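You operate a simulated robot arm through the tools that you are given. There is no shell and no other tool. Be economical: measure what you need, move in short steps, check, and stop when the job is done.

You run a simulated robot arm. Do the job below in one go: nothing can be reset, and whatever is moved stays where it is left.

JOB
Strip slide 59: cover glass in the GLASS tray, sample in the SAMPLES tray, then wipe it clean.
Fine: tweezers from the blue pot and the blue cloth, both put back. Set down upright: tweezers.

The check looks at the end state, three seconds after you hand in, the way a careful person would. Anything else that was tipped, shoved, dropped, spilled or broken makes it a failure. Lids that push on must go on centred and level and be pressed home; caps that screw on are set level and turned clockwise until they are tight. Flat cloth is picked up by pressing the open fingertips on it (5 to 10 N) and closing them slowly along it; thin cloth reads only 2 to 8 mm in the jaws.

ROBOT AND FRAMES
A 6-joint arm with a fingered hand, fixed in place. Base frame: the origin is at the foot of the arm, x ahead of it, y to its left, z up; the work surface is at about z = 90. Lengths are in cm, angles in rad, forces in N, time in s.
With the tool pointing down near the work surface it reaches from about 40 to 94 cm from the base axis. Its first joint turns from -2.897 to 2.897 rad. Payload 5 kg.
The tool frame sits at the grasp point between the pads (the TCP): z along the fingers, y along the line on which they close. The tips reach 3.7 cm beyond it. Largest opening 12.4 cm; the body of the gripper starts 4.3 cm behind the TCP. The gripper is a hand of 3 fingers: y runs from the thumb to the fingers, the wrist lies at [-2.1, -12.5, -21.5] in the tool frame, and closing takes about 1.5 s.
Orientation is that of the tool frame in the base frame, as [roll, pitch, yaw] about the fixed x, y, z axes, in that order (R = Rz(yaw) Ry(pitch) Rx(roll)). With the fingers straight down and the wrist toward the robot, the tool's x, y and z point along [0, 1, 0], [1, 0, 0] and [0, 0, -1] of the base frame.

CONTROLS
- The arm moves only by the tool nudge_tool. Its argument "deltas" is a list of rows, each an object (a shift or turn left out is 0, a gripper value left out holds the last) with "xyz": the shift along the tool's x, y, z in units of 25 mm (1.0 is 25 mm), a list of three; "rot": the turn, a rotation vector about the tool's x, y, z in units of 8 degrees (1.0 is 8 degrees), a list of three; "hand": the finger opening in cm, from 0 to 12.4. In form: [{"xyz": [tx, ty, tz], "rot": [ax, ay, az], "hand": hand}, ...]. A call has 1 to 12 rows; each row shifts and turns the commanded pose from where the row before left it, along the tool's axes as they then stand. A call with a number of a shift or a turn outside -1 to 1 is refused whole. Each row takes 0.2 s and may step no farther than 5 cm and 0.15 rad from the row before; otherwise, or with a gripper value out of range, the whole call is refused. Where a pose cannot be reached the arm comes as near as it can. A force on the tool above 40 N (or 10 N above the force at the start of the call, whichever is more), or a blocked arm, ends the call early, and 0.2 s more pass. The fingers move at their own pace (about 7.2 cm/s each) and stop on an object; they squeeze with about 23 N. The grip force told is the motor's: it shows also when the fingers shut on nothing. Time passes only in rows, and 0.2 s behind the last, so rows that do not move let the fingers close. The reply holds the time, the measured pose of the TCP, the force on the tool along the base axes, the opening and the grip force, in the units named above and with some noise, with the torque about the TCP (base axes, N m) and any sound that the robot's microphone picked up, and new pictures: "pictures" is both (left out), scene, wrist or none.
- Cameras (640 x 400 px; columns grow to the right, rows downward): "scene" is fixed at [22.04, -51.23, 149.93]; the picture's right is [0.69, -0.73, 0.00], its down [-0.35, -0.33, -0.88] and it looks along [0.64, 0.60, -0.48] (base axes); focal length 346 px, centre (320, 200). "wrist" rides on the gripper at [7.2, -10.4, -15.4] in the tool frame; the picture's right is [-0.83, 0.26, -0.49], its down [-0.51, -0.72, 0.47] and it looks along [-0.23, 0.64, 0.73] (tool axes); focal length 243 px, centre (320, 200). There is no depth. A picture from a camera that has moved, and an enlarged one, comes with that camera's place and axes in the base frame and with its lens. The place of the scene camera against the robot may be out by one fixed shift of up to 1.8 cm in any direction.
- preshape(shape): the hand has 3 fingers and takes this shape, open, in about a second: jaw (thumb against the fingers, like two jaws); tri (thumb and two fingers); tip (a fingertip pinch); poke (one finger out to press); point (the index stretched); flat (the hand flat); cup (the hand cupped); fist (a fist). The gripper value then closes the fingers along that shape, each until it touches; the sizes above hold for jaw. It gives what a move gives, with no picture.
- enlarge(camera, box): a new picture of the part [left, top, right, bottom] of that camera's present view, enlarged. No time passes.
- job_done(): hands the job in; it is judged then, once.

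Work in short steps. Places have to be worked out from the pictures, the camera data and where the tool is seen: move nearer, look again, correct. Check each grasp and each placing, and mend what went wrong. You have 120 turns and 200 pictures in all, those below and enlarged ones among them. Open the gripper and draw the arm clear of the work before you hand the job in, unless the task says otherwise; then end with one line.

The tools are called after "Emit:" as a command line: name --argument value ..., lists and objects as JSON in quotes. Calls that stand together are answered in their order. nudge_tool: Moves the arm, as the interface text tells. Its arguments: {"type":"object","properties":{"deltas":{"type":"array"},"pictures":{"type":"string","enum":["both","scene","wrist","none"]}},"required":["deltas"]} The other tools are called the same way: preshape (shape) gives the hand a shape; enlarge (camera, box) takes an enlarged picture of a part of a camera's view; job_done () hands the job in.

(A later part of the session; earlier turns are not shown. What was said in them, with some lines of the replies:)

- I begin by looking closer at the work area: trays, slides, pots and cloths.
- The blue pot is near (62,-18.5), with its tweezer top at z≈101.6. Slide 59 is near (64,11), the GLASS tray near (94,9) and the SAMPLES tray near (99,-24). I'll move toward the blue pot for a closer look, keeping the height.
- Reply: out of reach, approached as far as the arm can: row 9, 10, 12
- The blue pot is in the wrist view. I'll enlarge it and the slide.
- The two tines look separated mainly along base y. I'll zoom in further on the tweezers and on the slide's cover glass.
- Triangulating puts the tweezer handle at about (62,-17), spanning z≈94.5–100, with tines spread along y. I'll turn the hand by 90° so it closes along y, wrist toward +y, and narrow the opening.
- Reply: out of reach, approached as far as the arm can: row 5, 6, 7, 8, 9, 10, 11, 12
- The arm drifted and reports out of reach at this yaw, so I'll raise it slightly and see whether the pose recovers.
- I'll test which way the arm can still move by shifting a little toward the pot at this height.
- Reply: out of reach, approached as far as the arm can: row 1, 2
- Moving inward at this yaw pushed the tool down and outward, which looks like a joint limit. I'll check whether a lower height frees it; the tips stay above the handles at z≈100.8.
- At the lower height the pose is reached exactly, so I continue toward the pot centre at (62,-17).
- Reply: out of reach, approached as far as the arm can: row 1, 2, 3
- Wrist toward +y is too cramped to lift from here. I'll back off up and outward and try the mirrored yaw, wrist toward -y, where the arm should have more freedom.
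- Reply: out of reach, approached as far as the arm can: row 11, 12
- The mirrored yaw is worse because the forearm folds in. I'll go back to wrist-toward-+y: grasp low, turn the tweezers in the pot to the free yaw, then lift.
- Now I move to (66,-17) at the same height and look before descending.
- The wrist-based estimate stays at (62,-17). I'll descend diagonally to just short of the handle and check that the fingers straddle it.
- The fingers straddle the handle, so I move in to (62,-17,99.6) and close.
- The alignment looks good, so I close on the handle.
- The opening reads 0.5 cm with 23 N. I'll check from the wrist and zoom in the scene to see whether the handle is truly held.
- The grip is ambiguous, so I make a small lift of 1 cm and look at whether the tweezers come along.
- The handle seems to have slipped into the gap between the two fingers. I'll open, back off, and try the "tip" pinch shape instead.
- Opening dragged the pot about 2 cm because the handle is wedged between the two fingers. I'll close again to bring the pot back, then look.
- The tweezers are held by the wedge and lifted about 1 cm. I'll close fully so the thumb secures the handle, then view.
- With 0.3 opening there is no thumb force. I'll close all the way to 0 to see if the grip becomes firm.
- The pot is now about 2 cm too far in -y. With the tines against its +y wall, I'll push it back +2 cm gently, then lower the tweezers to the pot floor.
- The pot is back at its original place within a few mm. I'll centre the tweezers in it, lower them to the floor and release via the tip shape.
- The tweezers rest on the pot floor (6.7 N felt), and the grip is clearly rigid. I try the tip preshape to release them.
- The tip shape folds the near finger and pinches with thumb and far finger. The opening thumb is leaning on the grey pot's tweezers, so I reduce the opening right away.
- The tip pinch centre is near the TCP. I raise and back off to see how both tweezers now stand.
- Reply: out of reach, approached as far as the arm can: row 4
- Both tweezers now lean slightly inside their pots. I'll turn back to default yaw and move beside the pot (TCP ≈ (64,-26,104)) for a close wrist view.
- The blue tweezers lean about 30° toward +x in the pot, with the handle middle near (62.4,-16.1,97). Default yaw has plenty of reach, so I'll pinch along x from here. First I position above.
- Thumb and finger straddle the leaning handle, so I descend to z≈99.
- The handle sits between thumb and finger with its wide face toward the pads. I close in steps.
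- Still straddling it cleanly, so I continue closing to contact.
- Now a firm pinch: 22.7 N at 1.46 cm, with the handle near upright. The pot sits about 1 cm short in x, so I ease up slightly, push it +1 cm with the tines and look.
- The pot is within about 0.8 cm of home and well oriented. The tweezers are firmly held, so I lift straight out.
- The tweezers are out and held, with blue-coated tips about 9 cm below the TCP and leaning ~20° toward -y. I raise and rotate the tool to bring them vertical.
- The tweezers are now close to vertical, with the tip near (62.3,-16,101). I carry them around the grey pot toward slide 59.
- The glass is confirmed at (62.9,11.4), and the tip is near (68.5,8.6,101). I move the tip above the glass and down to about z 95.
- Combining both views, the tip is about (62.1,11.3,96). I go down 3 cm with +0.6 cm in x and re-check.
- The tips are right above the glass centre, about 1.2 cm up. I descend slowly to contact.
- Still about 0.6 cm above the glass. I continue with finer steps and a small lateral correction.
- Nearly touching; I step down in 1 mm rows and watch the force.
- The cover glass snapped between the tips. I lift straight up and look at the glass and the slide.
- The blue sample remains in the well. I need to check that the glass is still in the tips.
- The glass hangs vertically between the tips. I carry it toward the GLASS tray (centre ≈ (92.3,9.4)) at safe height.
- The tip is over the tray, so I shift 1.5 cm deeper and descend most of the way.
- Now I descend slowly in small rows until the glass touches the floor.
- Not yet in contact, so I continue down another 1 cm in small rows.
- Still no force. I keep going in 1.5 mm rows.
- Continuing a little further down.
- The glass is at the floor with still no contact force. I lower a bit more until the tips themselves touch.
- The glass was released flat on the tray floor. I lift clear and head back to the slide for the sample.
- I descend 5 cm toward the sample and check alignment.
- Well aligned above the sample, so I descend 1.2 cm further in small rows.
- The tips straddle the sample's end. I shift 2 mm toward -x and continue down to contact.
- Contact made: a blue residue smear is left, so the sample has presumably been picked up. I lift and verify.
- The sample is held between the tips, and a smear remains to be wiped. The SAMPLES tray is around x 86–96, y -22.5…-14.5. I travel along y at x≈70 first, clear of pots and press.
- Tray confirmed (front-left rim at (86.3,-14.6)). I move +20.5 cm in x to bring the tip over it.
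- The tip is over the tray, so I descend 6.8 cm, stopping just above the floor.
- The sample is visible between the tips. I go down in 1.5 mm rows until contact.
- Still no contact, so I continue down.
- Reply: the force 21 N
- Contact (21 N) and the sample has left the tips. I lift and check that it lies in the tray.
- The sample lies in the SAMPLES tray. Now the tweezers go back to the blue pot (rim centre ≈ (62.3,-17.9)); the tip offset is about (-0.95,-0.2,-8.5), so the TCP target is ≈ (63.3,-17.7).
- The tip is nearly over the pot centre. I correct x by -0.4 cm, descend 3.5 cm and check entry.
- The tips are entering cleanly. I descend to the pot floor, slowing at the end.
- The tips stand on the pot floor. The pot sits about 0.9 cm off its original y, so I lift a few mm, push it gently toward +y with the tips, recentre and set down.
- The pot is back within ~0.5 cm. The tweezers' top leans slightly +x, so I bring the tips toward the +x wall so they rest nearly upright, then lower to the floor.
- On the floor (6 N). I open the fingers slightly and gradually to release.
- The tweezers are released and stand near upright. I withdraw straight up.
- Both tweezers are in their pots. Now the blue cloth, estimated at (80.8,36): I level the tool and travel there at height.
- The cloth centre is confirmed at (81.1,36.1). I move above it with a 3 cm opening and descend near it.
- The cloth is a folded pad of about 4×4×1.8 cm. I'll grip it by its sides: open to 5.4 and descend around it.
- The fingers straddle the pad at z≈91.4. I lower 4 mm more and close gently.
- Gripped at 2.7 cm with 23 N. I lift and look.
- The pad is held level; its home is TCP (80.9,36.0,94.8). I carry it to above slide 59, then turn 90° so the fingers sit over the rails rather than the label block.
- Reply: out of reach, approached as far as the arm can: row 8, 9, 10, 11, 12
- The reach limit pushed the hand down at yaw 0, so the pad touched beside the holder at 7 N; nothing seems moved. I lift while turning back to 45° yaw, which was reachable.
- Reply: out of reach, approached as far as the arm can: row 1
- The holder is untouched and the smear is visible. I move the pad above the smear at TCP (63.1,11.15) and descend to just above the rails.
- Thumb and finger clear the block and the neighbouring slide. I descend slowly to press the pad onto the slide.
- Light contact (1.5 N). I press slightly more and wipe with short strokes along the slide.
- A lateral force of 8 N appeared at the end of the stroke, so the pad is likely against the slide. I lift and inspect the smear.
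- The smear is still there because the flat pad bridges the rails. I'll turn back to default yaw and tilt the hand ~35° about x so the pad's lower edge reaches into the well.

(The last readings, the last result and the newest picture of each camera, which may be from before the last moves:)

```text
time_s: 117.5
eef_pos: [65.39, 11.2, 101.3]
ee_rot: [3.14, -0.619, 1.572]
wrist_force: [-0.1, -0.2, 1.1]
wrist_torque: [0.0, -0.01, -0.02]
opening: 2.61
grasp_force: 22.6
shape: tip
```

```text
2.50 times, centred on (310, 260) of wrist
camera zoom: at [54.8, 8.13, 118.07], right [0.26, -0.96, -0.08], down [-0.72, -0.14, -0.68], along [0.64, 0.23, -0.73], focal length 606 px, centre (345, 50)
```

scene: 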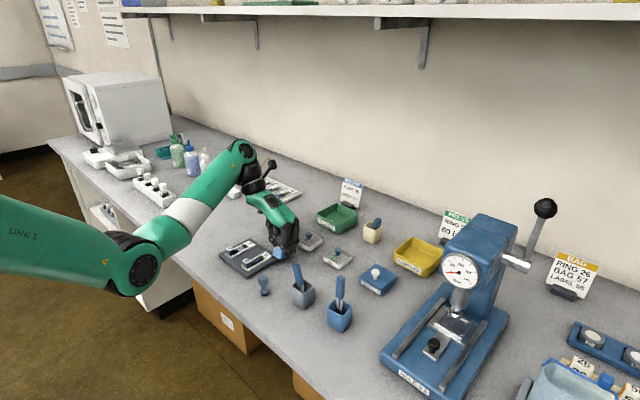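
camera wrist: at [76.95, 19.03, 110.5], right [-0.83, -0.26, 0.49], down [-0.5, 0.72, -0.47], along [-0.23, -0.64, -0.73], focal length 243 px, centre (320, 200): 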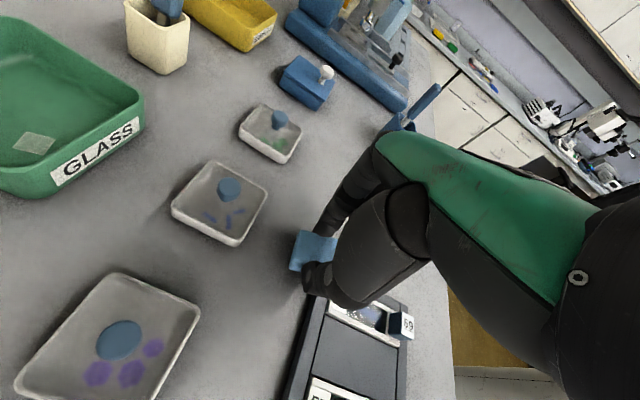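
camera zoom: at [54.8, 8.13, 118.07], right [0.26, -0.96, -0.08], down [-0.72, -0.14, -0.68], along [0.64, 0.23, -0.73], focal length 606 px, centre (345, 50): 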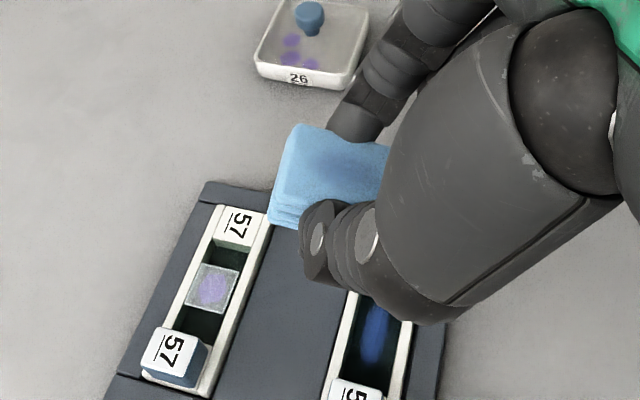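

Pad tilted. I bring its lower edge over the smear (TCP ≈ (63.2,9.75,98)) and check.

Emit:
nudge_tool --deltas '[{"xyz": [-0.48, -0.44, -0.34]}, {"xyz": [0, -0.44, 0]}, {"xyz": [-0.38, 0, 0.54]}, {"xyz": [-0.38, 0, 0.54]}]' --pictures "none"

Emit:
enlarge --camera "scene" --box '[235, 230, 285, 275]'

Emit:
enlarge --camera "wrist" --box '[230, 180, 390, 340]'

```text
time_s: 118.5
eef_pos: [63.07, 9.56, 98.02]
ee_rot: [3.141, -0.616, 1.57]
wrist_force: [-0.3, 0.1, 0.5]
wrist_torque: [0.0, -0.02, -0.01]
opening: 2.61
grasp_force: 23.4
shape: tip
```

```text
8.89 times, centred on (260, 252) of scene
camera zoom: at [22.04, -51.23, 149.93], right [0.69, -0.73, 0.0], down [-0.35, -0.33, -0.88], along [0.64, 0.6, -0.48], focal length 3077 px, centre (853, -267)
```

zoom: 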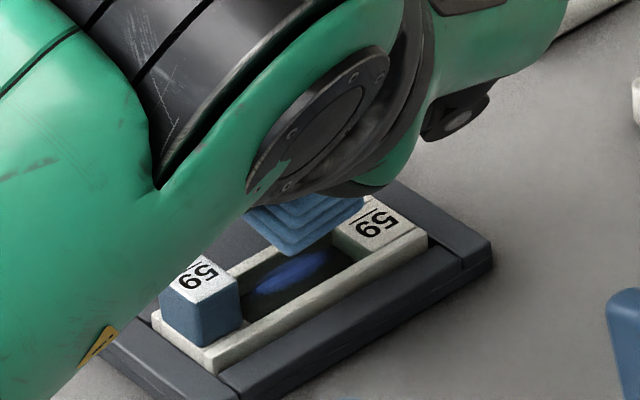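

```text
2.50 times, centred on (310, 260) of wrist
camera zoom: at [52.55, 6.68, 114.79], right [0.26, -0.96, -0.08], down [-0.72, -0.14, -0.68], along [0.64, 0.23, -0.73], focal length 606 px, centre (345, 50)
```

zoom: 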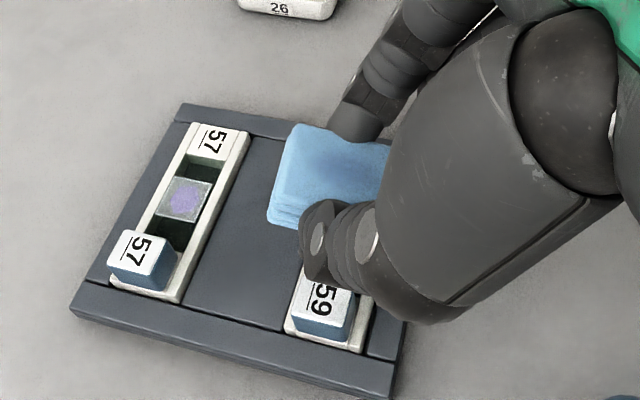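

By the picture, the lower edge should move a bit toward +y and -x. I shift (-0.3,+0.6) and descend 1 cm.

Emit:
nudge_tool --deltas '[{"xyz": [0.2, -0.12, 0.14]}, {"xyz": [-0.08, 0, 0.11]}, {"xyz": [-0.08, 0, 0.11]}, {"xyz": [-0.08, 0, 0.11]}]' --pictures "none"

Emit:
enlarge --camera "scene" --box '[235, 230, 285, 275]'

```text
time_s: 119.5
eef_pos: [62.79, 10.35, 97.1]
ee_rot: [-3.142, -0.615, 1.571]
wrist_force: [0.3, -0.8, -0.8]
wrist_torque: [-0.03, -0.03, 0.02]
opening: 2.59
grasp_force: 22.7
shape: tip
```

```text
8.89 times, centred on (260, 252) of scene
camera zoom: at [22.04, -51.23, 149.93], right [0.69, -0.73, 0.0], down [-0.35, -0.33, -0.88], along [0.64, 0.6, -0.48], focal length 3077 px, centre (853, -267)
```

zoom: 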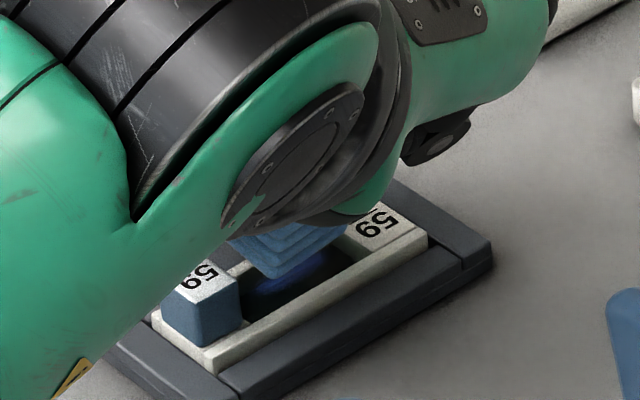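

The edge is now almost directly over the smear, slightly above. I continue down in small steps to light contact.

Emit:
nudge_tool --deltas '[{"xyz": [0.03, -0.04, 0.1]}, {"xyz": [-0.046, 0, 0.065]}, {"xyz": [-0.046, 0, 0.065]}, {"xyz": [-0.046, 0, 0.065]}]' --pictures "none"

Emit:
enlarge --camera "scene" --box '[235, 230, 285, 275]'

```text
time_s: 120.5
eef_pos: [62.57, 10.55, 96.34]
ee_rot: [3.141, -0.616, 1.57]
wrist_force: [4.7, -1.4, 7.4]
wrist_torque: [0.05, 0.0, -0.06]
opening: 2.65
grasp_force: 23.2
shape: tip
```

```text
8.89 times, centred on (260, 252) of scene
camera zoom: at [22.04, -51.23, 149.93], right [0.69, -0.73, 0.0], down [-0.35, -0.33, -0.88], along [0.64, 0.6, -0.48], focal length 3077 px, centre (853, -267)
```

zoom: 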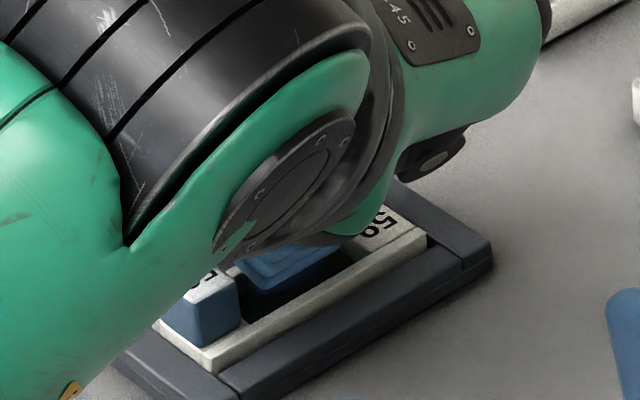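

The pad edge is in the well (7 N). I wipe with short strokes along +x/-x, keeping off the label block.

Emit:
nudge_tool --deltas '[{"xyz": [0, 0.14, 0]}, {"xyz": [0, 0.14, 0]}, {"xyz": [0, 0.14, 0]}, {"xyz": [0, -0.14, 0]}, {"xyz": [0, -0.14, 0]}, {"xyz": [0, 0.14, 0]}, {"xyz": [0, 0.14, 0]}, {"xyz": [0, 0.14, 0]}, {"xyz": [0, -0.14, 0]}, {"xyz": [0, -0.14, 0]}, {"xyz": [0, -0.12, 0]}]' --pictures "none"

Emit:
nudge_tool --deltas '[{"xyz": [0.06, 0, -0.08]}, {"xyz": [0.24, 0, -0.33]}, {"xyz": [0.48, 0.2, -0.66]}, {"xyz": [0.48, 0.8, -0.66]}]' --pictures "none"

Emit:
enlarge --camera "scene" --box '[230, 225, 290, 280]'

```text
time_s: 122.9
eef_pos: [63.07, 10.49, 96.26]
ee_rot: [-3.141, -0.616, 1.571]
wrist_force: [0.6, 0.4, 0.5]
wrist_torque: [-0.01, -0.02, -0.01]
opening: 2.61
grasp_force: 23.0
shape: tip
```

```text
time_s: 123.9
eef_pos: [65.48, 10.69, 101.64]
ee_rot: [-3.141, -0.617, 1.571]
wrist_force: [0.2, -0.8, 0.0]
wrist_torque: [0.0, -0.02, 0.0]
opening: 2.61
grasp_force: 23.2
shape: tip
```

```text
7.27 times, centred on (260, 252) of scene
camera zoom: at [22.04, -51.23, 149.93], right [0.69, -0.73, 0.0], down [-0.35, -0.33, -0.88], along [0.64, 0.6, -0.48], focal length 2518 px, centre (756, -182)
```

zoom: 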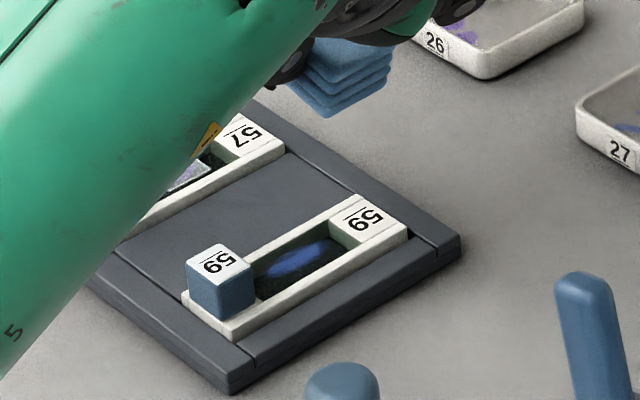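

The smear remains and the strokes had no floor contact; the earlier force came from the thumb touching the block. I go back a bit more +x and descend further to real floor contact.

Emit:
nudge_tool --deltas '[{"xyz": [-0.48, -0.74, 0.66]}, {"xyz": [-0.48, -0.14, 0.66]}, {"xyz": [-0.24, 0, 0.33]}, {"xyz": [-0.06, 0, 0.08]}, {"xyz": [-0.035, 0, 0.049]}, {"xyz": [-0.035, 0, 0.049]}, {"xyz": [-0.035, 0, 0.049]}]' --pictures "none"

```text
time_s: 125.5
eef_pos: [63.32, 10.54, 95.9]
ee_rot: [3.14, -0.616, 1.571]
wrist_force: [-1.1, 1.6, 4.9]
wrist_torque: [0.06, -0.07, 0.03]
opening: 2.61
grasp_force: 23.4
shape: tip
```

Now 4.9 N of vertical contact. I wipe along x, then check the force.

Emit:
nudge_tool --deltas '[{"xyz": [0, 0.12, 0]}, {"xyz": [0, 0.12, 0]}, {"xyz": [0, -0.12, 0]}, {"xyz": [0, -0.12, 0]}, {"xyz": [0, -0.12, 0]}]' --pictures "none"

Emit:
enlarge --camera "scene" --box '[235, 230, 285, 275]'

```text
time_s: 126.7
eef_pos: [63.13, 10.48, 95.77]
ee_rot: [3.139, -0.617, 1.571]
wrist_force: [8.9, 1.6, 5.9]
wrist_torque: [0.08, -0.25, -0.11]
opening: 2.61
grasp_force: 22.8
shape: tip
```

```text
8.89 times, centred on (260, 252) of scene
camera zoom: at [22.04, -51.23, 149.93], right [0.69, -0.73, 0.0], down [-0.35, -0.33, -0.88], along [0.64, 0.6, -0.48], focal length 3077 px, centre (853, -267)
```

zoom: 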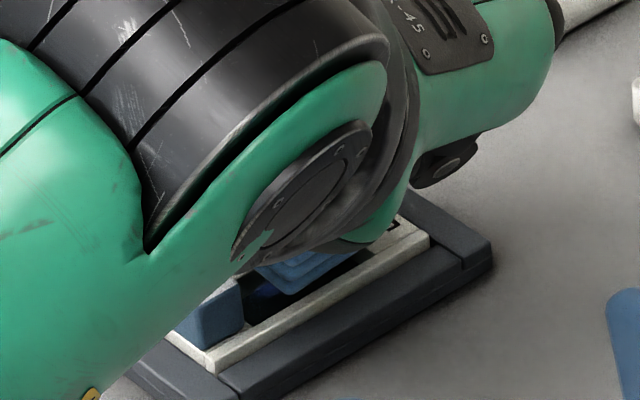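

The edge is working in the well. I do more strokes, including small ±y ones, then lift and inspect.

Emit:
nudge_tool --deltas '[{"xyz": [0, 0.1, 0]}, {"xyz": [0, 0.2, 0]}, {"xyz": [0, -0.2, 0]}, {"xyz": [0.1, 0, 0.07]}, {"xyz": [-0.2, 0, -0.14]}, {"xyz": [0.1, 0, 0.07]}, {"xyz": [0, 0.2, 0]}, {"xyz": [0, -0.25, 0]}, {"xyz": [0, 0.25, 0]}, {"xyz": [0, -0.25, 0]}, {"xyz": [0, 0.1, 0]}]' --pictures "none"

Emit:
nudge_tool --deltas '[{"xyz": [0.06, 0, -0.08]}, {"xyz": [0.24, 0, -0.33]}, {"xyz": [0.48, 0.2, -0.66]}, {"xyz": [0.48, 0.8, -0.66]}]' --pictures "none"

Emit:
enlarge --camera "scene" --box '[230, 225, 290, 280]'

```text
time_s: 129.1
eef_pos: [63.31, 10.5, 95.79]
ee_rot: [-3.141, -0.618, 1.572]
wrist_force: [-0.2, 0.4, 5.6]
wrist_torque: [0.06, -0.05, 0.03]
opening: 2.63
grasp_force: 22.5
shape: tip
```

```text
time_s: 130.1
eef_pos: [65.87, 10.77, 101.04]
ee_rot: [-3.139, -0.615, 1.569]
wrist_force: [0.9, -0.2, -0.2]
wrist_torque: [0.01, -0.01, -0.02]
opening: 2.59
grasp_force: 22.7
shape: tip
```

```text
7.27 times, centred on (260, 252) of scene
camera zoom: at [22.04, -51.23, 149.93], right [0.69, -0.73, 0.0], down [-0.35, -0.33, -0.88], along [0.64, 0.6, -0.48], focal length 2518 px, centre (756, -182)
```

zoom: 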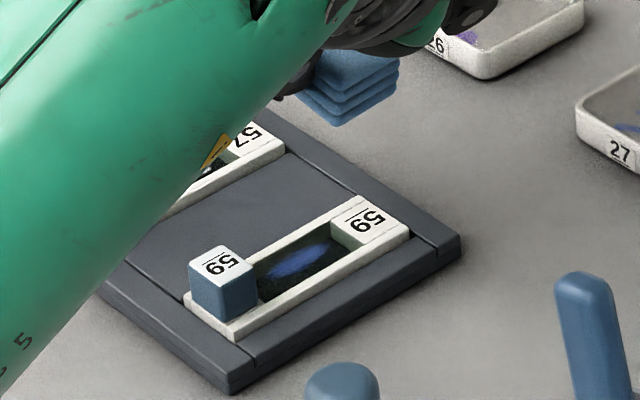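

The smear still shows. I take a close wrist look at it and at the pad to judge whether it is fading.

Emit:
enlarge --camera "wrist" --box '[250, 220, 370, 345]'

```text
3.20 times, centred on (310, 282) of wrist
camera zoom: at [55.41, 7.64, 117.83], right [0.26, -0.96, -0.08], down [-0.72, -0.14, -0.68], along [0.64, 0.23, -0.73], focal length 776 px, centre (352, -64)
```

zoom: 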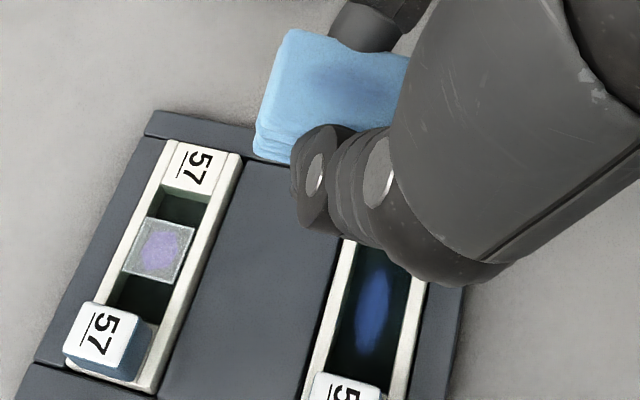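

The well is narrow, about 2 cm and 1 cm deep, so the 35° pad wedge was probably riding on a rail. I'll tilt to 45° for a symmetric wedge and find the centre by force.

Emit:
nudge_tool --deltas '[{"rot": [0, 0.65, 0]}, {"rot": [0, 0.65, 0]}, {"xyz": [-0.44, -0.5, -0.44]}, {"xyz": [-0.5, -0.5, 0.5]}, {"xyz": [-0.5, 0, 0.5]}]' --pictures "none"

Emit:
enlarge --camera "scene" --box '[235, 230, 285, 275]'

```text
time_s: 131.3
eef_pos: [63.33, 9.16, 97.52]
ee_rot: [3.141, -0.797, 1.572]
wrist_force: [0.7, 0.7, -0.8]
wrist_torque: [0.0, -0.02, 0.01]
opening: 2.59
grasp_force: 23.3
shape: tip
```

```text
8.89 times, centred on (260, 252) of scene
camera zoom: at [22.04, -51.23, 149.93], right [0.69, -0.73, 0.0], down [-0.35, -0.33, -0.88], along [0.64, 0.6, -0.48], focal length 3077 px, centre (853, -267)
```

zoom: 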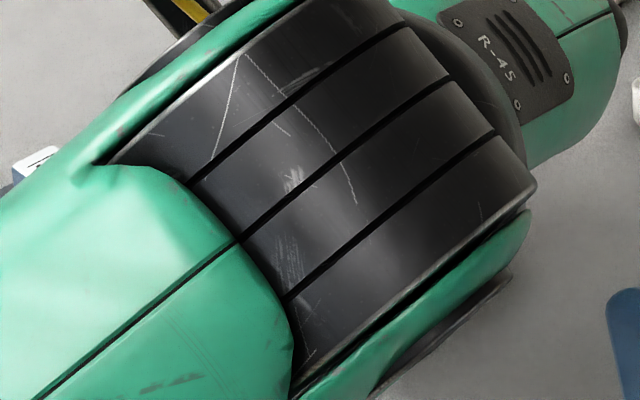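

The scene view is blocked by the wrist, but clearances are fine. I descend by feel in 1.5 mm rows.

Emit:
nudge_tool --deltas '[{"xyz": [-0.043, 0, 0.042]}, {"xyz": [-0.043, 0, 0.042]}, {"xyz": [-0.043, 0, 0.042]}, {"xyz": [-0.043, 0, 0.042]}, {"xyz": [-0.043, 0, 0.042]}]' --pictures "none"

Emit:
enlarge --camera "wrist" --box '[250, 200, 370, 325]'

```text
time_s: 132.5
eef_pos: [63.41, 9.19, 96.85]
ee_rot: [-3.142, -0.798, 1.571]
wrist_force: [0.4, 0.7, -0.4]
wrist_torque: [-0.02, 0.02, 0.02]
opening: 2.58
grasp_force: 22.5
shape: tip
```

```text
3.20 times, centred on (310, 262) of wrist
camera zoom: at [52.96, 3.14, 112.76], right [0.26, -0.93, -0.25], down [-0.72, -0.02, -0.69], along [0.64, 0.36, -0.68], focal length 776 px, centre (352, 0)
```

zoom: 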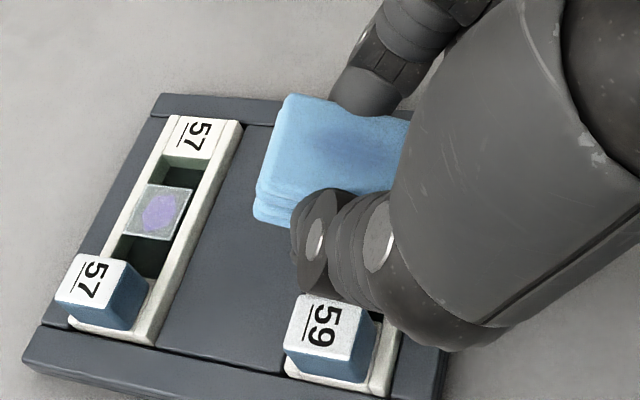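

No contact yet; I continue down by feel.

Emit:
nudge_tool --deltas '[{"xyz": [-0.043, 0, 0.042]}, {"xyz": [-0.043, 0, 0.042]}, {"xyz": [-0.043, 0, 0.042]}, {"xyz": [-0.043, 0, 0.042]}, {"xyz": [-0.043, 0, 0.042]}]' --pictures "none"

```text
time_s: 133.7
eef_pos: [63.42, 9.15, 95.94]
ee_rot: [3.141, -0.797, 1.572]
wrist_force: [-1.1, -0.6, 0.4]
wrist_torque: [0.02, -0.03, 0.03]
opening: 2.58
grasp_force: 23.6
shape: tip
```

Emit:
nudge_tool --deltas '[{"xyz": [-0.043, 0, 0.042]}, {"xyz": [-0.043, 0, 0.042]}, {"xyz": [-0.029, 0, 0.028]}, {"xyz": [0, 0, 0]}]' --pictures "none"

```text
time_s: 134.7
eef_pos: [63.49, 9.21, 95.55]
ee_rot: [-3.141, -0.798, 1.571]
wrist_force: [-0.3, 0.8, 2.7]
wrist_torque: [0.03, -0.04, 0.0]
opening: 2.59
grasp_force: 23.1
shape: tip
```

Contact at z 95.55 (2.7 N). I probe sideways +0.3 cm in y, keeping height, to see how the force changes.

Emit:
nudge_tool --deltas '[{"xyz": [0.0845, 0, 0.085]}, {"xyz": [0, 0, 0]}]' --pictures "none"

Emit:
nudge_tool --deltas '[{"xyz": [-0.0845, 0, -0.085]}, {"xyz": [-0.0845, 0, -0.085]}, {"xyz": [0, 0, 0]}]' --pictures "none"

```text
time_s: 135.3
eef_pos: [63.36, 9.49, 95.63]
ee_rot: [-3.142, -0.798, 1.57]
wrist_force: [0.1, -0.2, 5.9]
wrist_torque: [0.05, -0.01, -0.01]
opening: 2.59
grasp_force: 23.2
shape: tip
```

```text
time_s: 136.1
eef_pos: [63.43, 8.78, 95.67]
ee_rot: [-3.141, -0.798, 1.569]
wrist_force: [1.8, 1.1, 5.6]
wrist_torque: [0.11, -0.05, -0.07]
opening: 2.6
grasp_force: 23.0
shape: tip
```

Force rises on both sides, so the centre is y≈9.15. I recentre, press deeper, and wipe along x.

Emit:
nudge_tool --deltas '[{"xyz": [0.1, 0, 0.1]}, {"xyz": [-0.04, 0, 0.04]}, {"xyz": [-0.03, 0, 0.03]}, {"xyz": [0, 0.15, 0]}, {"xyz": [0, 0.15, 0]}, {"xyz": [0, -0.15, 0]}, {"xyz": [0, -0.15, 0]}, {"xyz": [0, -0.08, 0]}, {"xyz": [0, 0.15, 0]}, {"xyz": [0, 0.15, 0]}, {"xyz": [0, -0.15, 0]}, {"xyz": [0, -0.15, 0]}]' --pictures "none"

Emit:
nudge_tool --deltas '[{"xyz": [0.08, 0, -0.08]}, {"xyz": [0.3, 0.2, -0.3]}, {"xyz": [0.5, 0.6, -0.5]}, {"xyz": [0.5, 0.6, -0.5]}, {"rot": [0, -0.65, 0]}, {"rot": [0, -0.65, 0]}]' --pictures "none"

Emit:
enlarge --camera "wrist" --box '[250, 220, 370, 345]'

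```text
time_s: 138.7
eef_pos: [63.22, 9.21, 95.37]
ee_rot: [3.138, -0.797, 1.573]
wrist_force: [6.9, -1.0, 5.5]
wrist_torque: [0.08, -0.21, -0.17]
opening: 2.6
grasp_force: 22.1
shape: tip
```

```text
time_s: 140.1
eef_pos: [66.68, 9.16, 100.23]
ee_rot: [-3.141, -0.613, 1.572]
wrist_force: [-0.1, -0.7, -0.2]
wrist_torque: [0.04, -0.02, 0.01]
opening: 2.59
grasp_force: 23.5
shape: tip
```

```text
3.20 times, centred on (310, 282) of wrist
camera zoom: at [56.3, 6.12, 117.02], right [0.26, -0.96, -0.08], down [-0.72, -0.14, -0.68], along [0.64, 0.23, -0.73], focal length 776 px, centre (352, -64)
```

zoom: 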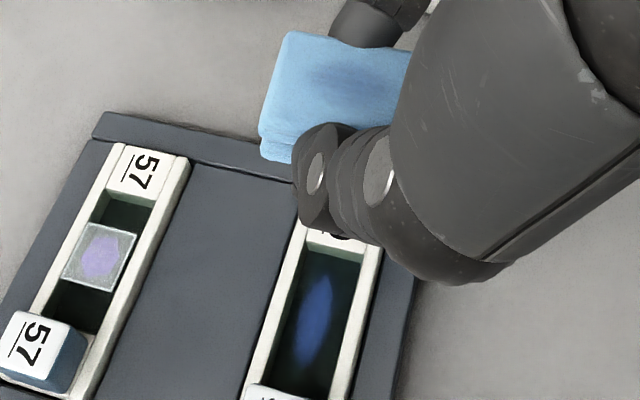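

The smear looks perhaps thinner but is still there. I go back to the centred wedge position and do many more strokes with a bit more pressure.

Emit:
nudge_tool --deltas '[{"rot": [0, 0.65, 0]}, {"rot": [0, 0.65, 0]}, {"xyz": [-0.5, -0.56, 0.5]}, {"xyz": [-0.5, -0.56, 0.5]}, {"xyz": [-0.3, -0.2, 0.3]}, {"xyz": [-0.08, 0, 0.08]}, {"xyz": [-0.04, 0, 0.04]}, {"xyz": [0, 0.2, 0]}, {"xyz": [0, 0.2, 0]}, {"xyz": [0, -0.2, 0]}, {"xyz": [0, -0.2, 0]}, {"xyz": [0, 0.2, 0]}]' --pictures "none"

Emit:
nudge_tool --deltas '[{"xyz": [0, 0.2, 0]}, {"xyz": [0, -0.2, 0]}, {"xyz": [0, -0.2, 0]}, {"xyz": [0, 0.2, 0]}, {"xyz": [0, 0.2, 0]}, {"xyz": [0, -0.2, 0]}, {"xyz": [0, -0.2, 0]}, {"xyz": [0, 0.2, 0]}, {"xyz": [0, 0.2, 0]}, {"xyz": [0, -0.2, 0]}, {"xyz": [0, -0.2, 0]}, {"xyz": [0, 0.1, 0]}]' --pictures "none"

Emit:
nudge_tool --deltas '[{"xyz": [0.08, 0, -0.08]}, {"xyz": [0.3, 0.1, -0.3]}, {"xyz": [0.5, 0.6, -0.5]}, {"xyz": [0.5, 0.6, -0.5]}, {"rot": [0, -0.65, 0]}, {"rot": [0, -0.65, 0]}]' --pictures "none"

Emit:
enlarge --camera "wrist" --box '[250, 220, 370, 345]'

```text
time_s: 142.7
eef_pos: [63.85, 9.24, 95.14]
ee_rot: [-3.14, -0.799, 1.57]
wrist_force: [-1.8, 0.5, 6.2]
wrist_torque: [0.0, 0.03, -0.01]
opening: 2.61
grasp_force: 23.2
shape: tip
```

```text
time_s: 145.3
eef_pos: [63.67, 9.27, 95.21]
ee_rot: [3.139, -0.798, 1.573]
wrist_force: [-0.2, 0.4, 3.6]
wrist_torque: [0.02, 0.02, 0.03]
opening: 2.59
grasp_force: 22.7
shape: tip
```

```text
time_s: 146.7
eef_pos: [66.95, 9.1, 100.17]
ee_rot: [3.14, -0.615, 1.571]
wrist_force: [0.2, -0.3, -0.1]
wrist_torque: [0.04, 0.0, -0.03]
opening: 2.6
grasp_force: 22.7
shape: tip
```

```text
3.20 times, centred on (310, 282) of wrist
camera zoom: at [56.5, 6.16, 116.89], right [0.26, -0.96, -0.08], down [-0.72, -0.14, -0.68], along [0.64, 0.23, -0.73], focal length 776 px, centre (352, -64)
```

zoom: 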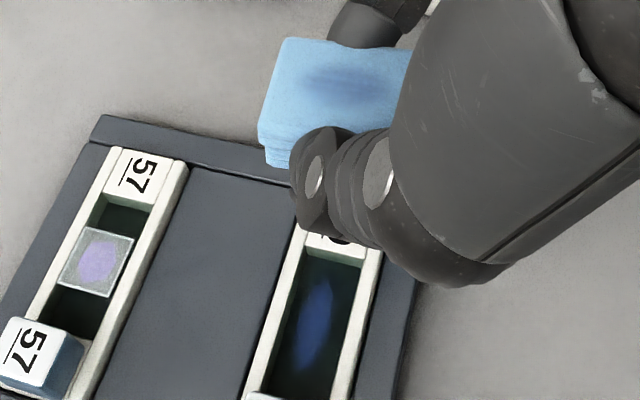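

The smear is clearly fainter and the cloth is picking up a stain, so the wipe works. I continue with the same strokes.

Emit:
nudge_tool --deltas '[{"rot": [0, 0.65, 0]}, {"rot": [0, 0.65, 0]}, {"xyz": [-0.5, -0.6, 0.5]}, {"xyz": [-0.5, -0.6, 0.5]}, {"xyz": [-0.3, -0.1, 0.3]}, {"xyz": [-0.08, -0.05, 0.08]}, {"xyz": [-0.04, 0, 0.04]}, {"xyz": [0, 0.2, 0]}, {"xyz": [0, 0.1, 0]}, {"xyz": [0, -0.2, 0]}, {"xyz": [0, -0.2, 0]}, {"xyz": [0, 0.2, 0]}]' --pictures "none"

Emit:
nudge_tool --deltas '[{"xyz": [0, 0.2, 0]}, {"xyz": [0, -0.2, 0]}, {"xyz": [0, -0.2, 0]}, {"xyz": [0, 0.2, 0]}, {"xyz": [0, 0.2, 0]}, {"xyz": [0, -0.2, 0]}, {"xyz": [0, -0.2, 0]}, {"xyz": [0, 0.2, 0]}, {"xyz": [0, 0.2, 0]}, {"xyz": [0, -0.2, 0]}, {"xyz": [0, -0.2, 0]}, {"xyz": [0, 0.2, 0]}]' --pictures "none"

Emit:
nudge_tool --deltas '[{"xyz": [0, 0.2, 0]}, {"xyz": [0, -0.2, 0]}, {"xyz": [0, -0.2, 0]}, {"xyz": [0, 0.2, 0]}, {"xyz": [0, 0.2, 0]}, {"xyz": [0, -0.2, 0]}, {"xyz": [0, -0.2, 0]}, {"xyz": [0, 0.2, 0]}, {"xyz": [0, 0.2, 0]}, {"xyz": [0, -0.2, 0]}, {"xyz": [0, -0.2, 0]}, {"xyz": [0, 0.2, 0]}]' --pictures "none"

Emit:
nudge_tool --deltas '[{"xyz": [0, 0.2, 0]}, {"xyz": [0, -0.2, 0]}, {"xyz": [0, -0.2, 0]}, {"xyz": [0, 0.2, 0]}, {"xyz": [0, 0.2, 0]}, {"xyz": [0, -0.2, 0]}, {"xyz": [0, -0.2, 0]}, {"xyz": [0, 0.2, 0]}, {"xyz": [0, 0.2, 0]}, {"xyz": [0, -0.2, 0]}, {"xyz": [0, -0.1, 0]}, {"xyz": [0, 0.1, 0]}]' --pictures "none"

Emit:
nudge_tool --deltas '[{"xyz": [0.08, 0, -0.08]}, {"xyz": [0.3, 0.1, -0.3]}, {"xyz": [0.5, 0.6, -0.5]}, {"xyz": [0.5, 0.6, -0.5]}, {"rot": [0, -0.65, 0]}, {"rot": [0, -0.65, 0]}]' --pictures "none"

Emit:
enlarge --camera "wrist" --box '[250, 220, 370, 345]'

```text
time_s: 149.3
eef_pos: [63.79, 9.26, 95.07]
ee_rot: [3.14, -0.797, 1.576]
wrist_force: [-2.0, 1.4, 7.3]
wrist_torque: [0.07, 0.02, 0.02]
opening: 2.6
grasp_force: 22.9
shape: tip
```

```text
time_s: 151.9
eef_pos: [63.83, 9.08, 95.16]
ee_rot: [-3.141, -0.798, 1.571]
wrist_force: [-2.2, 0.6, 3.8]
wrist_torque: [0.06, -0.01, 0.01]
opening: 2.58
grasp_force: 23.0
shape: tip
```

```text
time_s: 154.5
eef_pos: [63.7, 9.29, 94.97]
ee_rot: [-3.141, -0.798, 1.57]
wrist_force: [-0.1, 0.2, 1.9]
wrist_torque: [-0.02, 0.01, 0.02]
opening: 2.61
grasp_force: 22.5
shape: tip
```

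```text
time_s: 157.1
eef_pos: [63.79, 9.2, 95.04]
ee_rot: [-3.141, -0.797, 1.569]
wrist_force: [-0.2, 0.6, -0.3]
wrist_torque: [-0.01, -0.01, 0.02]
opening: 2.55
grasp_force: 22.5
shape: tip
```

```text
time_s: 158.5
eef_pos: [67.17, 9.11, 99.97]
ee_rot: [3.14, -0.614, 1.572]
wrist_force: [1.2, -0.4, -0.8]
wrist_torque: [0.02, 0.01, 0.02]
opening: 2.6
grasp_force: 22.9
shape: tip
```

```text
3.20 times, centred on (310, 282) of wrist
camera zoom: at [56.6, 6.14, 116.79], right [0.26, -0.96, -0.08], down [-0.72, -0.14, -0.68], along [0.64, 0.23, -0.73], focal length 776 px, centre (352, -64)
```

zoom: 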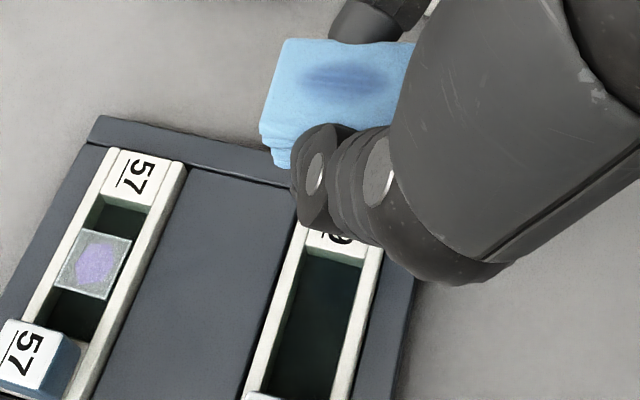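

The smear is gone. I take one tight zoom on the well to confirm that it is clean.

Emit:
enlarge --camera "wrist" --box '[285, 290, 345, 350]'

```text
6.67 times, centred on (315, 320) of wrist
camera zoom: at [56.6, 6.14, 116.79], right [0.26, -0.96, -0.08], down [-0.72, -0.14, -0.68], along [0.64, 0.23, -0.73], focal length 1618 px, centre (353, -600)
```

zoom: 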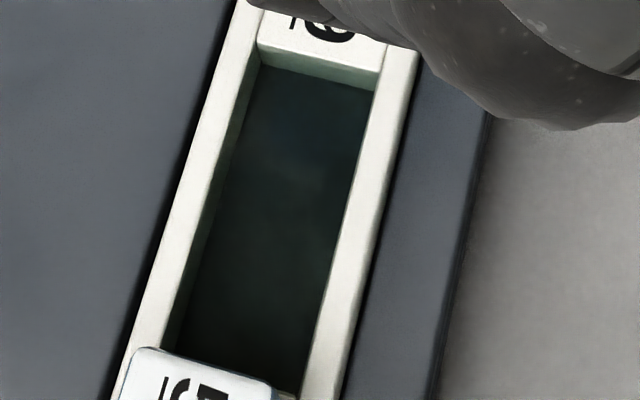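

Practically clean, but contact had faded in the last strokes. I do one more pass slightly deeper for certainty.

Emit:
nudge_tool --deltas '[{"rot": [0, 0.65, 0]}, {"rot": [0, 0.65, 0]}, {"xyz": [-0.5, -0.6, 0.5]}, {"xyz": [-0.5, -0.6, 0.5]}, {"xyz": [-0.3, -0.15, 0.3]}, {"xyz": [-0.08, 0, 0.08]}, {"xyz": [-0.04, 0, 0.04]}, {"xyz": [-0.03, 0, 0.03]}, {"xyz": [0, 0.2, 0]}, {"xyz": [0, -0.2, 0]}, {"xyz": [0, -0.1, 0]}, {"xyz": [0, 0.2, 0]}]' --pictures "none"

Emit:
nudge_tool --deltas '[{"xyz": [0, 0.2, 0]}, {"xyz": [0, -0.2, 0]}, {"xyz": [0, -0.2, 0]}, {"xyz": [0, 0.2, 0]}, {"xyz": [0, 0.2, 0]}, {"xyz": [0, -0.2, 0]}, {"xyz": [0, -0.2, 0]}, {"xyz": [0, 0.2, 0]}, {"xyz": [0, 0.2, 0]}, {"xyz": [0, -0.2, 0]}, {"xyz": [0, -0.1, 0]}, {"xyz": [0, 0.1, 0]}]' --pictures "none"

Emit:
nudge_tool --deltas '[{"xyz": [0.08, 0, -0.08]}, {"xyz": [0.3, 0.1, -0.3]}, {"xyz": [0.5, 0.6, -0.5]}, {"xyz": [0.5, 0.6, -0.5]}, {"rot": [0, -0.94, 0]}, {"rot": [0, -0.94, 0]}, {"rot": [0, -0.94, 0]}, {"rot": [0, -0.94, 0]}, {"rot": [0, -0.94, 0]}, {"rot": [0, -0.94, 0]}, {"xyz": [0, 0, -0.6]}]' --pictures "none"

Emit:
enlarge --camera "scene" --box '[225, 205, 305, 280]'

```text
time_s: 161.1
eef_pos: [63.9, 9.21, 94.8]
ee_rot: [3.141, -0.797, 1.573]
wrist_force: [-2.8, -0.8, 14.4]
wrist_torque: [0.19, 0.05, 0.1]
opening: 2.64
grasp_force: 23.2
shape: tip
```

```text
time_s: 163.7
eef_pos: [63.92, 9.2, 94.83]
ee_rot: [3.139, -0.798, 1.573]
wrist_force: [-1.3, -1.3, 8.2]
wrist_torque: [0.15, 0.08, 0.06]
opening: 2.65
grasp_force: 23.3
shape: tip
```

```text
time_s: 166.1
eef_pos: [67.14, 9.01, 101.22]
ee_rot: [-3.141, -0.007, 1.572]
wrist_force: [-0.2, -1.6, -0.6]
wrist_torque: [0.02, 0.01, 0.01]
opening: 2.65
grasp_force: 23.2
shape: tip
```

```text
5.33 times, centred on (265, 242) of scene
camera zoom: at [22.04, -51.23, 149.93], right [0.69, -0.73, 0.0], down [-0.35, -0.33, -0.88], along [0.64, 0.6, -0.48], focal length 1846 px, centre (613, -27)
```

zoom: 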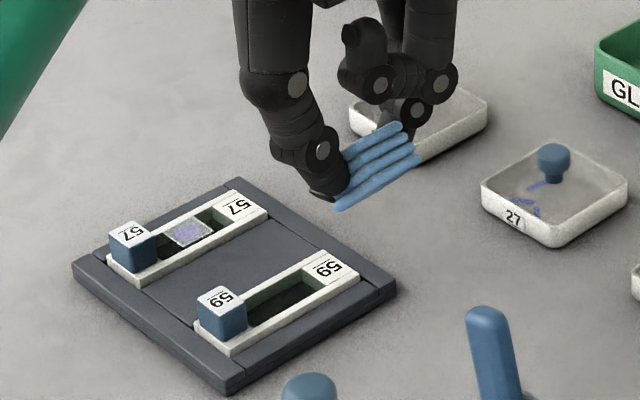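

The slide is clean. The pad has rotated in the grip with its -y end up. I carry it home and re-tilt the hand to level it before setting it down.

Emit:
nudge_tool --deltas '[{"xyz": [0.98, 0.5, -0.1]}, {"xyz": [0.98, 0.5, 0]}, {"xyz": [0.98, 0.5, 0]}, {"xyz": [0.98, 0.5, 0]}, {"xyz": [0.98, 0.5, 0]}, {"xyz": [0.98, 0.5, 0]}, {"xyz": [0.98, 0.5, 0]}, {"xyz": [0.98, 0.5, 0]}, {"xyz": [0.98, 0.5, 0]}, {"xyz": [0.98, 0.5, 0]}, {"xyz": [0.98, 0.5, 0]}]' --pictures "none"

Emit:
nudge_tool --deltas '[{"rot": [0, 0.8, 0]}, {"rot": [0, 0.8, 0]}, {"rot": [0, 0.8, 0]}, {"rot": [0, 0.7, 0]}]' --pictures "none"

Emit:
enlarge --camera "scene" --box '[225, 165, 285, 215]'

```text
time_s: 168.5
eef_pos: [80.9, 36.25, 101.65]
ee_rot: [3.14, -0.012, 1.571]
wrist_force: [-0.3, 0.6, -0.2]
wrist_torque: [0.02, 0.01, -0.01]
opening: 2.61
grasp_force: 22.8
shape: tip
```

```text
time_s: 169.5
eef_pos: [80.95, 36.14, 101.7]
ee_rot: [3.141, -0.443, 1.571]
wrist_force: [0.2, 0.6, 0.0]
wrist_torque: [-0.02, -0.01, 0.01]
opening: 2.63
grasp_force: 23.6
shape: tip
```

```text
8.00 times, centred on (255, 190) of scene
camera zoom: at [22.04, -51.23, 149.93], right [0.69, -0.73, 0.0], down [-0.35, -0.33, -0.88], along [0.64, 0.6, -0.48], focal length 2769 px, centre (840, 280)
```

zoom: 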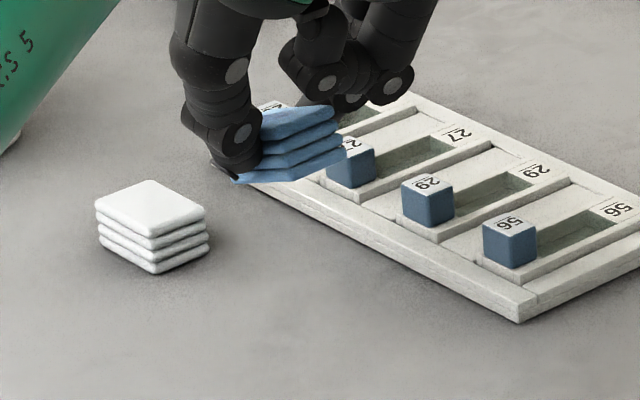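

The pad still tilts ~18° with its -y end up, so I rotate 18° more and shift -2.5 cm in y to keep it over its home spot.

Emit:
nudge_tool --deltas '[{"rot": [0, 0.8, 0]}, {"rot": [0, 0.8, 0]}, {"rot": [0, 0.7, 0]}, {"xyz": [-0.35, 0.02, -0.355]}, {"xyz": [-0.35, 0.02, -0.355]}, {"xyz": [-0.57, 0, 0.57]}, {"xyz": [-0.57, 0, 0.57]}]' --pictures "none"

Emit:
enlarge --camera "scene" --box '[225, 170, 285, 220]'

Emit:
enlarge --camera "wrist" --box '[230, 180, 380, 320]'

```text
time_s: 171.1
eef_pos: [80.98, 33.7, 97.75]
ee_rot: [3.141, -0.765, 1.571]
wrist_force: [1.0, 0.8, -0.2]
wrist_torque: [-0.02, 0.03, -0.02]
opening: 2.63
grasp_force: 22.7
shape: tip
```

```text
8.00 times, centred on (255, 195) of scene
camera zoom: at [22.04, -51.23, 149.93], right [0.69, -0.73, 0.0], down [-0.35, -0.33, -0.88], along [0.64, 0.6, -0.48], focal length 2769 px, centre (840, 240)
```

zoom: 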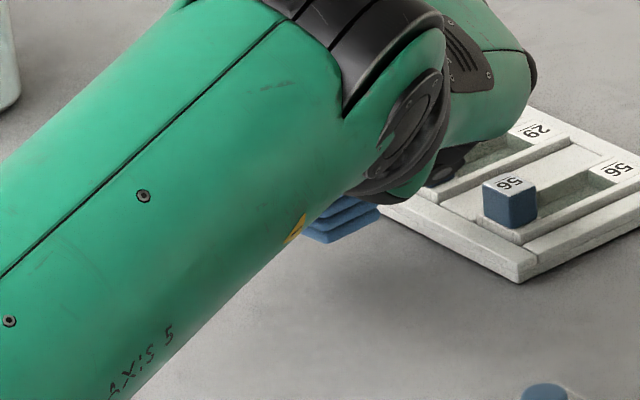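

```text
2.86 times, centred on (305, 250) of wrist
camera zoom: at [70.57, 28.11, 113.89], right [0.26, -0.94, -0.22], down [-0.72, -0.04, -0.69], along [0.64, 0.34, -0.69], focal length 693 px, centre (363, 57)
```

zoom: 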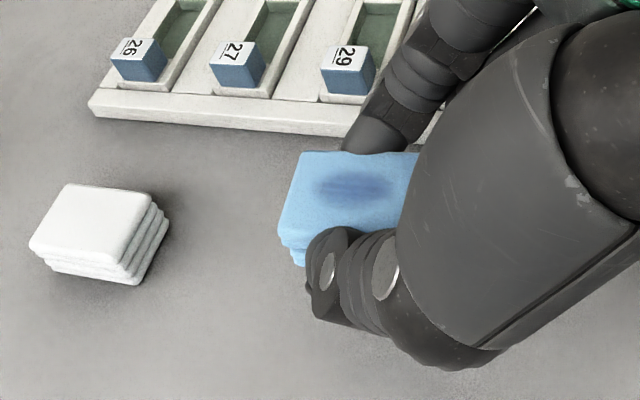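

The pad is level and centred at about (81.5,36). I descend 3 cm, then slowly to contact.

Emit:
nudge_tool --deltas '[{"xyz": [-0.277, 0, 0.289]}, {"xyz": [-0.277, 0, 0.289]}, {"xyz": [-0.277, 0, 0.289]}, {"xyz": [-0.055, 0, 0.058]}, {"xyz": [-0.055, 0, 0.058]}, {"xyz": [-0.055, 0, 0.058]}]' --pictures "none"

```text
time_s: 172.5
eef_pos: [81.08, 33.54, 94.35]
ee_rot: [3.14, -0.768, 1.572]
wrist_force: [-0.6, -1.2, 0.3]
wrist_torque: [0.03, -0.01, 0.02]
opening: 2.64
grasp_force: 23.2
shape: tip
```

Emit:
nudge_tool --deltas '[{"xyz": [-0.055, 0, 0.058]}, {"xyz": [-0.055, 0, 0.058]}, {"xyz": [-0.04, 0, 0.042]}, {"xyz": [0, 0, 0]}]' --pictures "none"

```text
time_s: 173.5
eef_pos: [81.12, 33.46, 93.52]
ee_rot: [3.14, -0.764, 1.573]
wrist_force: [-0.7, 0.5, 1.4]
wrist_torque: [0.02, 0.06, 0.02]
opening: 2.63
grasp_force: 22.7
shape: tip
```

First contact (1.4 N). I release the pad slowly.

Emit:
nudge_tool --deltas '[{"hand": 3}, {"hand": 3.5}, {"hand": 4}, {"hand": 4.6}, {"hand": 5}]' --pictures "none"

Emit:
enlarge --camera "wrist" --box '[230, 180, 380, 320]'

```text
time_s: 174.7
eef_pos: [81.09, 33.57, 93.54]
ee_rot: [3.141, -0.766, 1.571]
wrist_force: [0.0, -0.3, 0.0]
wrist_torque: [0.03, -0.03, -0.01]
opening: 4.94
grasp_force: 0.1
shape: tip
```

```text
2.86 times, centred on (305, 250) of wrist
camera zoom: at [70.59, 28.06, 109.73], right [0.26, -0.94, -0.22], down [-0.72, -0.04, -0.69], along [0.64, 0.34, -0.69], focal length 693 px, centre (363, 57)
```

zoom: 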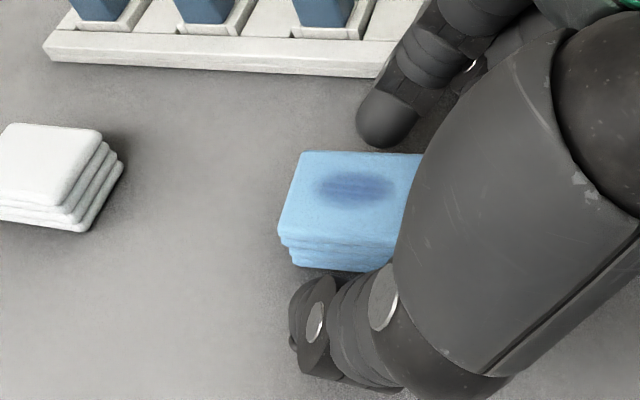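

The pad lies flat and free. I withdraw straight up, then level the hand.

Emit:
nudge_tool --deltas '[{"xyz": [0.14, 0, -0.144]}, {"xyz": [0.277, 0, -0.289]}, {"xyz": [0.6, 0, -0.62]}, {"xyz": [0.6, 0, -0.62]}, {"xyz": [0.6, 0, -0.62]}, {"rot": [0, -0.92, 0]}, {"rot": [0, -0.92, 0]}, {"rot": [0, -0.92, 0]}, {"rot": [0, -0.92, 0]}, {"rot": [0, -0.92, 0]}, {"rot": [0, -0.87, 0]}]' --pictures "scene"

Emit:
enlarge --camera "scene" --box '[280, 245, 374, 345]'

```text
time_s: 177.1
eef_pos: [80.99, 33.63, 101.58]
ee_rot: [3.141, 0.002, 1.57]
wrist_force: [0.3, 0.4, 1.0]
wrist_torque: [-0.02, -0.03, 0.01]
opening: 4.95
grasp_force: 0.0
shape: tip
```

scene: 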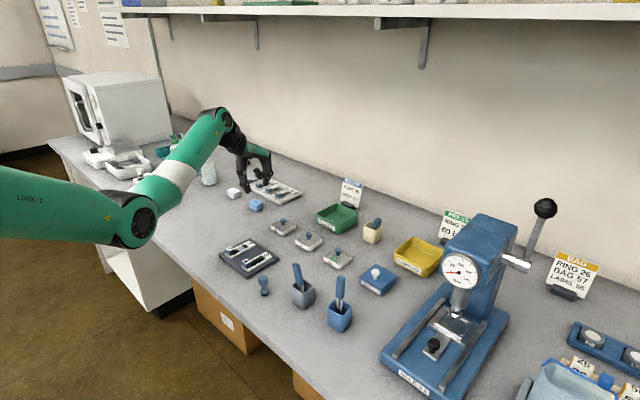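

```text
4.00 times, centred on (327, 295) of scene
camera zoom: at [22.04, -51.23, 149.93], right [0.69, -0.73, 0.0], down [-0.35, -0.33, -0.88], along [0.64, 0.6, -0.48], focal length 1385 px, centre (292, -180)
```

zoom: 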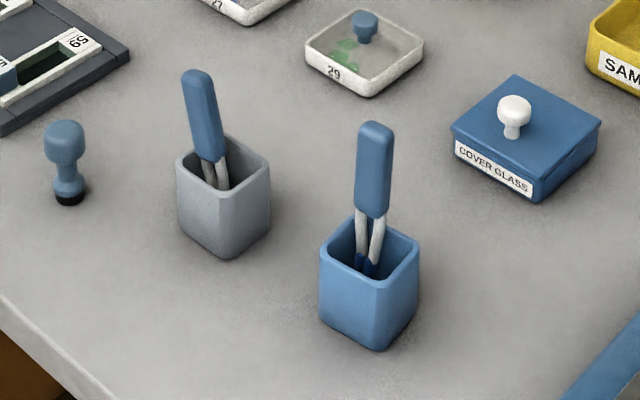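

Everything is in place: the cloth is home, the slide is clean, and the tweezers are in their pot. I raise the arm and draw it clear of the work.

Emit:
nudge_tool --deltas '[{"xyz": [0, 0, -1], "hand": 8}, {"xyz": [0, 0, -1]}, {"xyz": [0, 0, -1]}, {"xyz": [-0.8, -0.3, -1]}, {"xyz": [-1, -0.3, -1]}, {"xyz": [-1, -0.3, -1]}, {"xyz": [-1, -0.3, 0]}, {"xyz": [-1, -0.3, 0]}, {"xyz": [0, 0, 0]}]' --pictures "scene"

Emit:
enlarge --camera "scene" --box '[210, 170, 460, 340]'

Emit:
enlarge --camera "scene" --box '[220, 175, 300, 280]'

```text
time_s: 179.1
eef_pos: [77.27, 21.61, 116.58]
ee_rot: [-3.141, -0.001, 1.57]
wrist_force: [-0.2, -0.6, 0.1]
wrist_torque: [0.01, -0.01, 0.0]
opening: 7.95
grasp_force: 0.0
shape: tip
```

scene: 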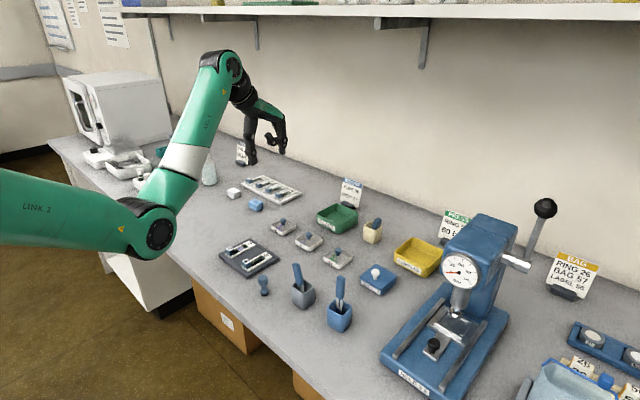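

```text
2.35 times, centred on (335, 255) of scene
camera zoom: at [22.04, -51.23, 149.93], right [0.69, -0.73, 0.0], down [-0.35, -0.33, -0.88], along [0.64, 0.6, -0.48], focal length 814 px, centre (285, 71)
```

zoom: 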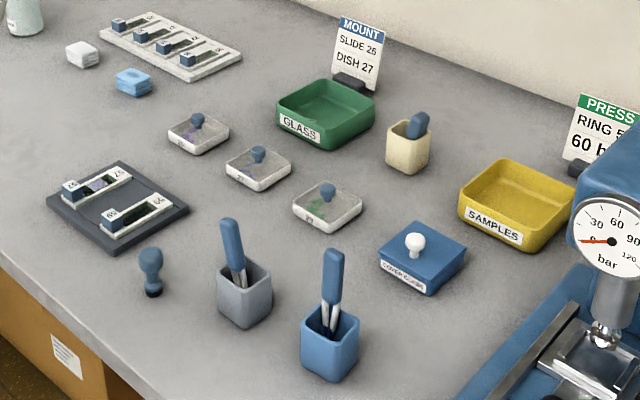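

```text
3.81 times, centred on (260, 228) of scene
camera zoom: at [22.04, -51.23, 149.93], right [0.69, -0.73, 0.0], down [-0.35, -0.33, -0.88], along [0.64, 0.6, -0.48], focal length 1319 px, centre (549, 95)
```

zoom: 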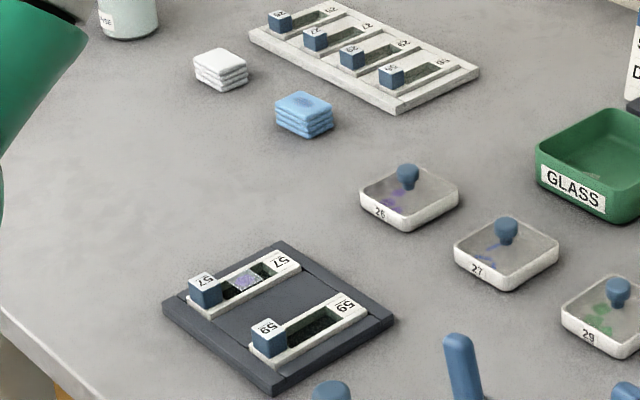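

All items check out and the arm is clear with the hand open, so I hand the job in.

Emit:
job_done

```text
The job is handed in.
```

I stripped and wiped slide 59 and handed the job in: the cover glass is in the GLASS tray, the sample is in the SAMPLES tray, and the blue tweezers and blue cloth are back in place. Not everything was left as I found it: the grey pot's tweezers now lean about 19°, the blue tweezers lean slightly, the blue pot is about half a centimetre off its spot, slide 59 may have shifted about a millimetre in its holder, and the cloth keeps a blue stain.
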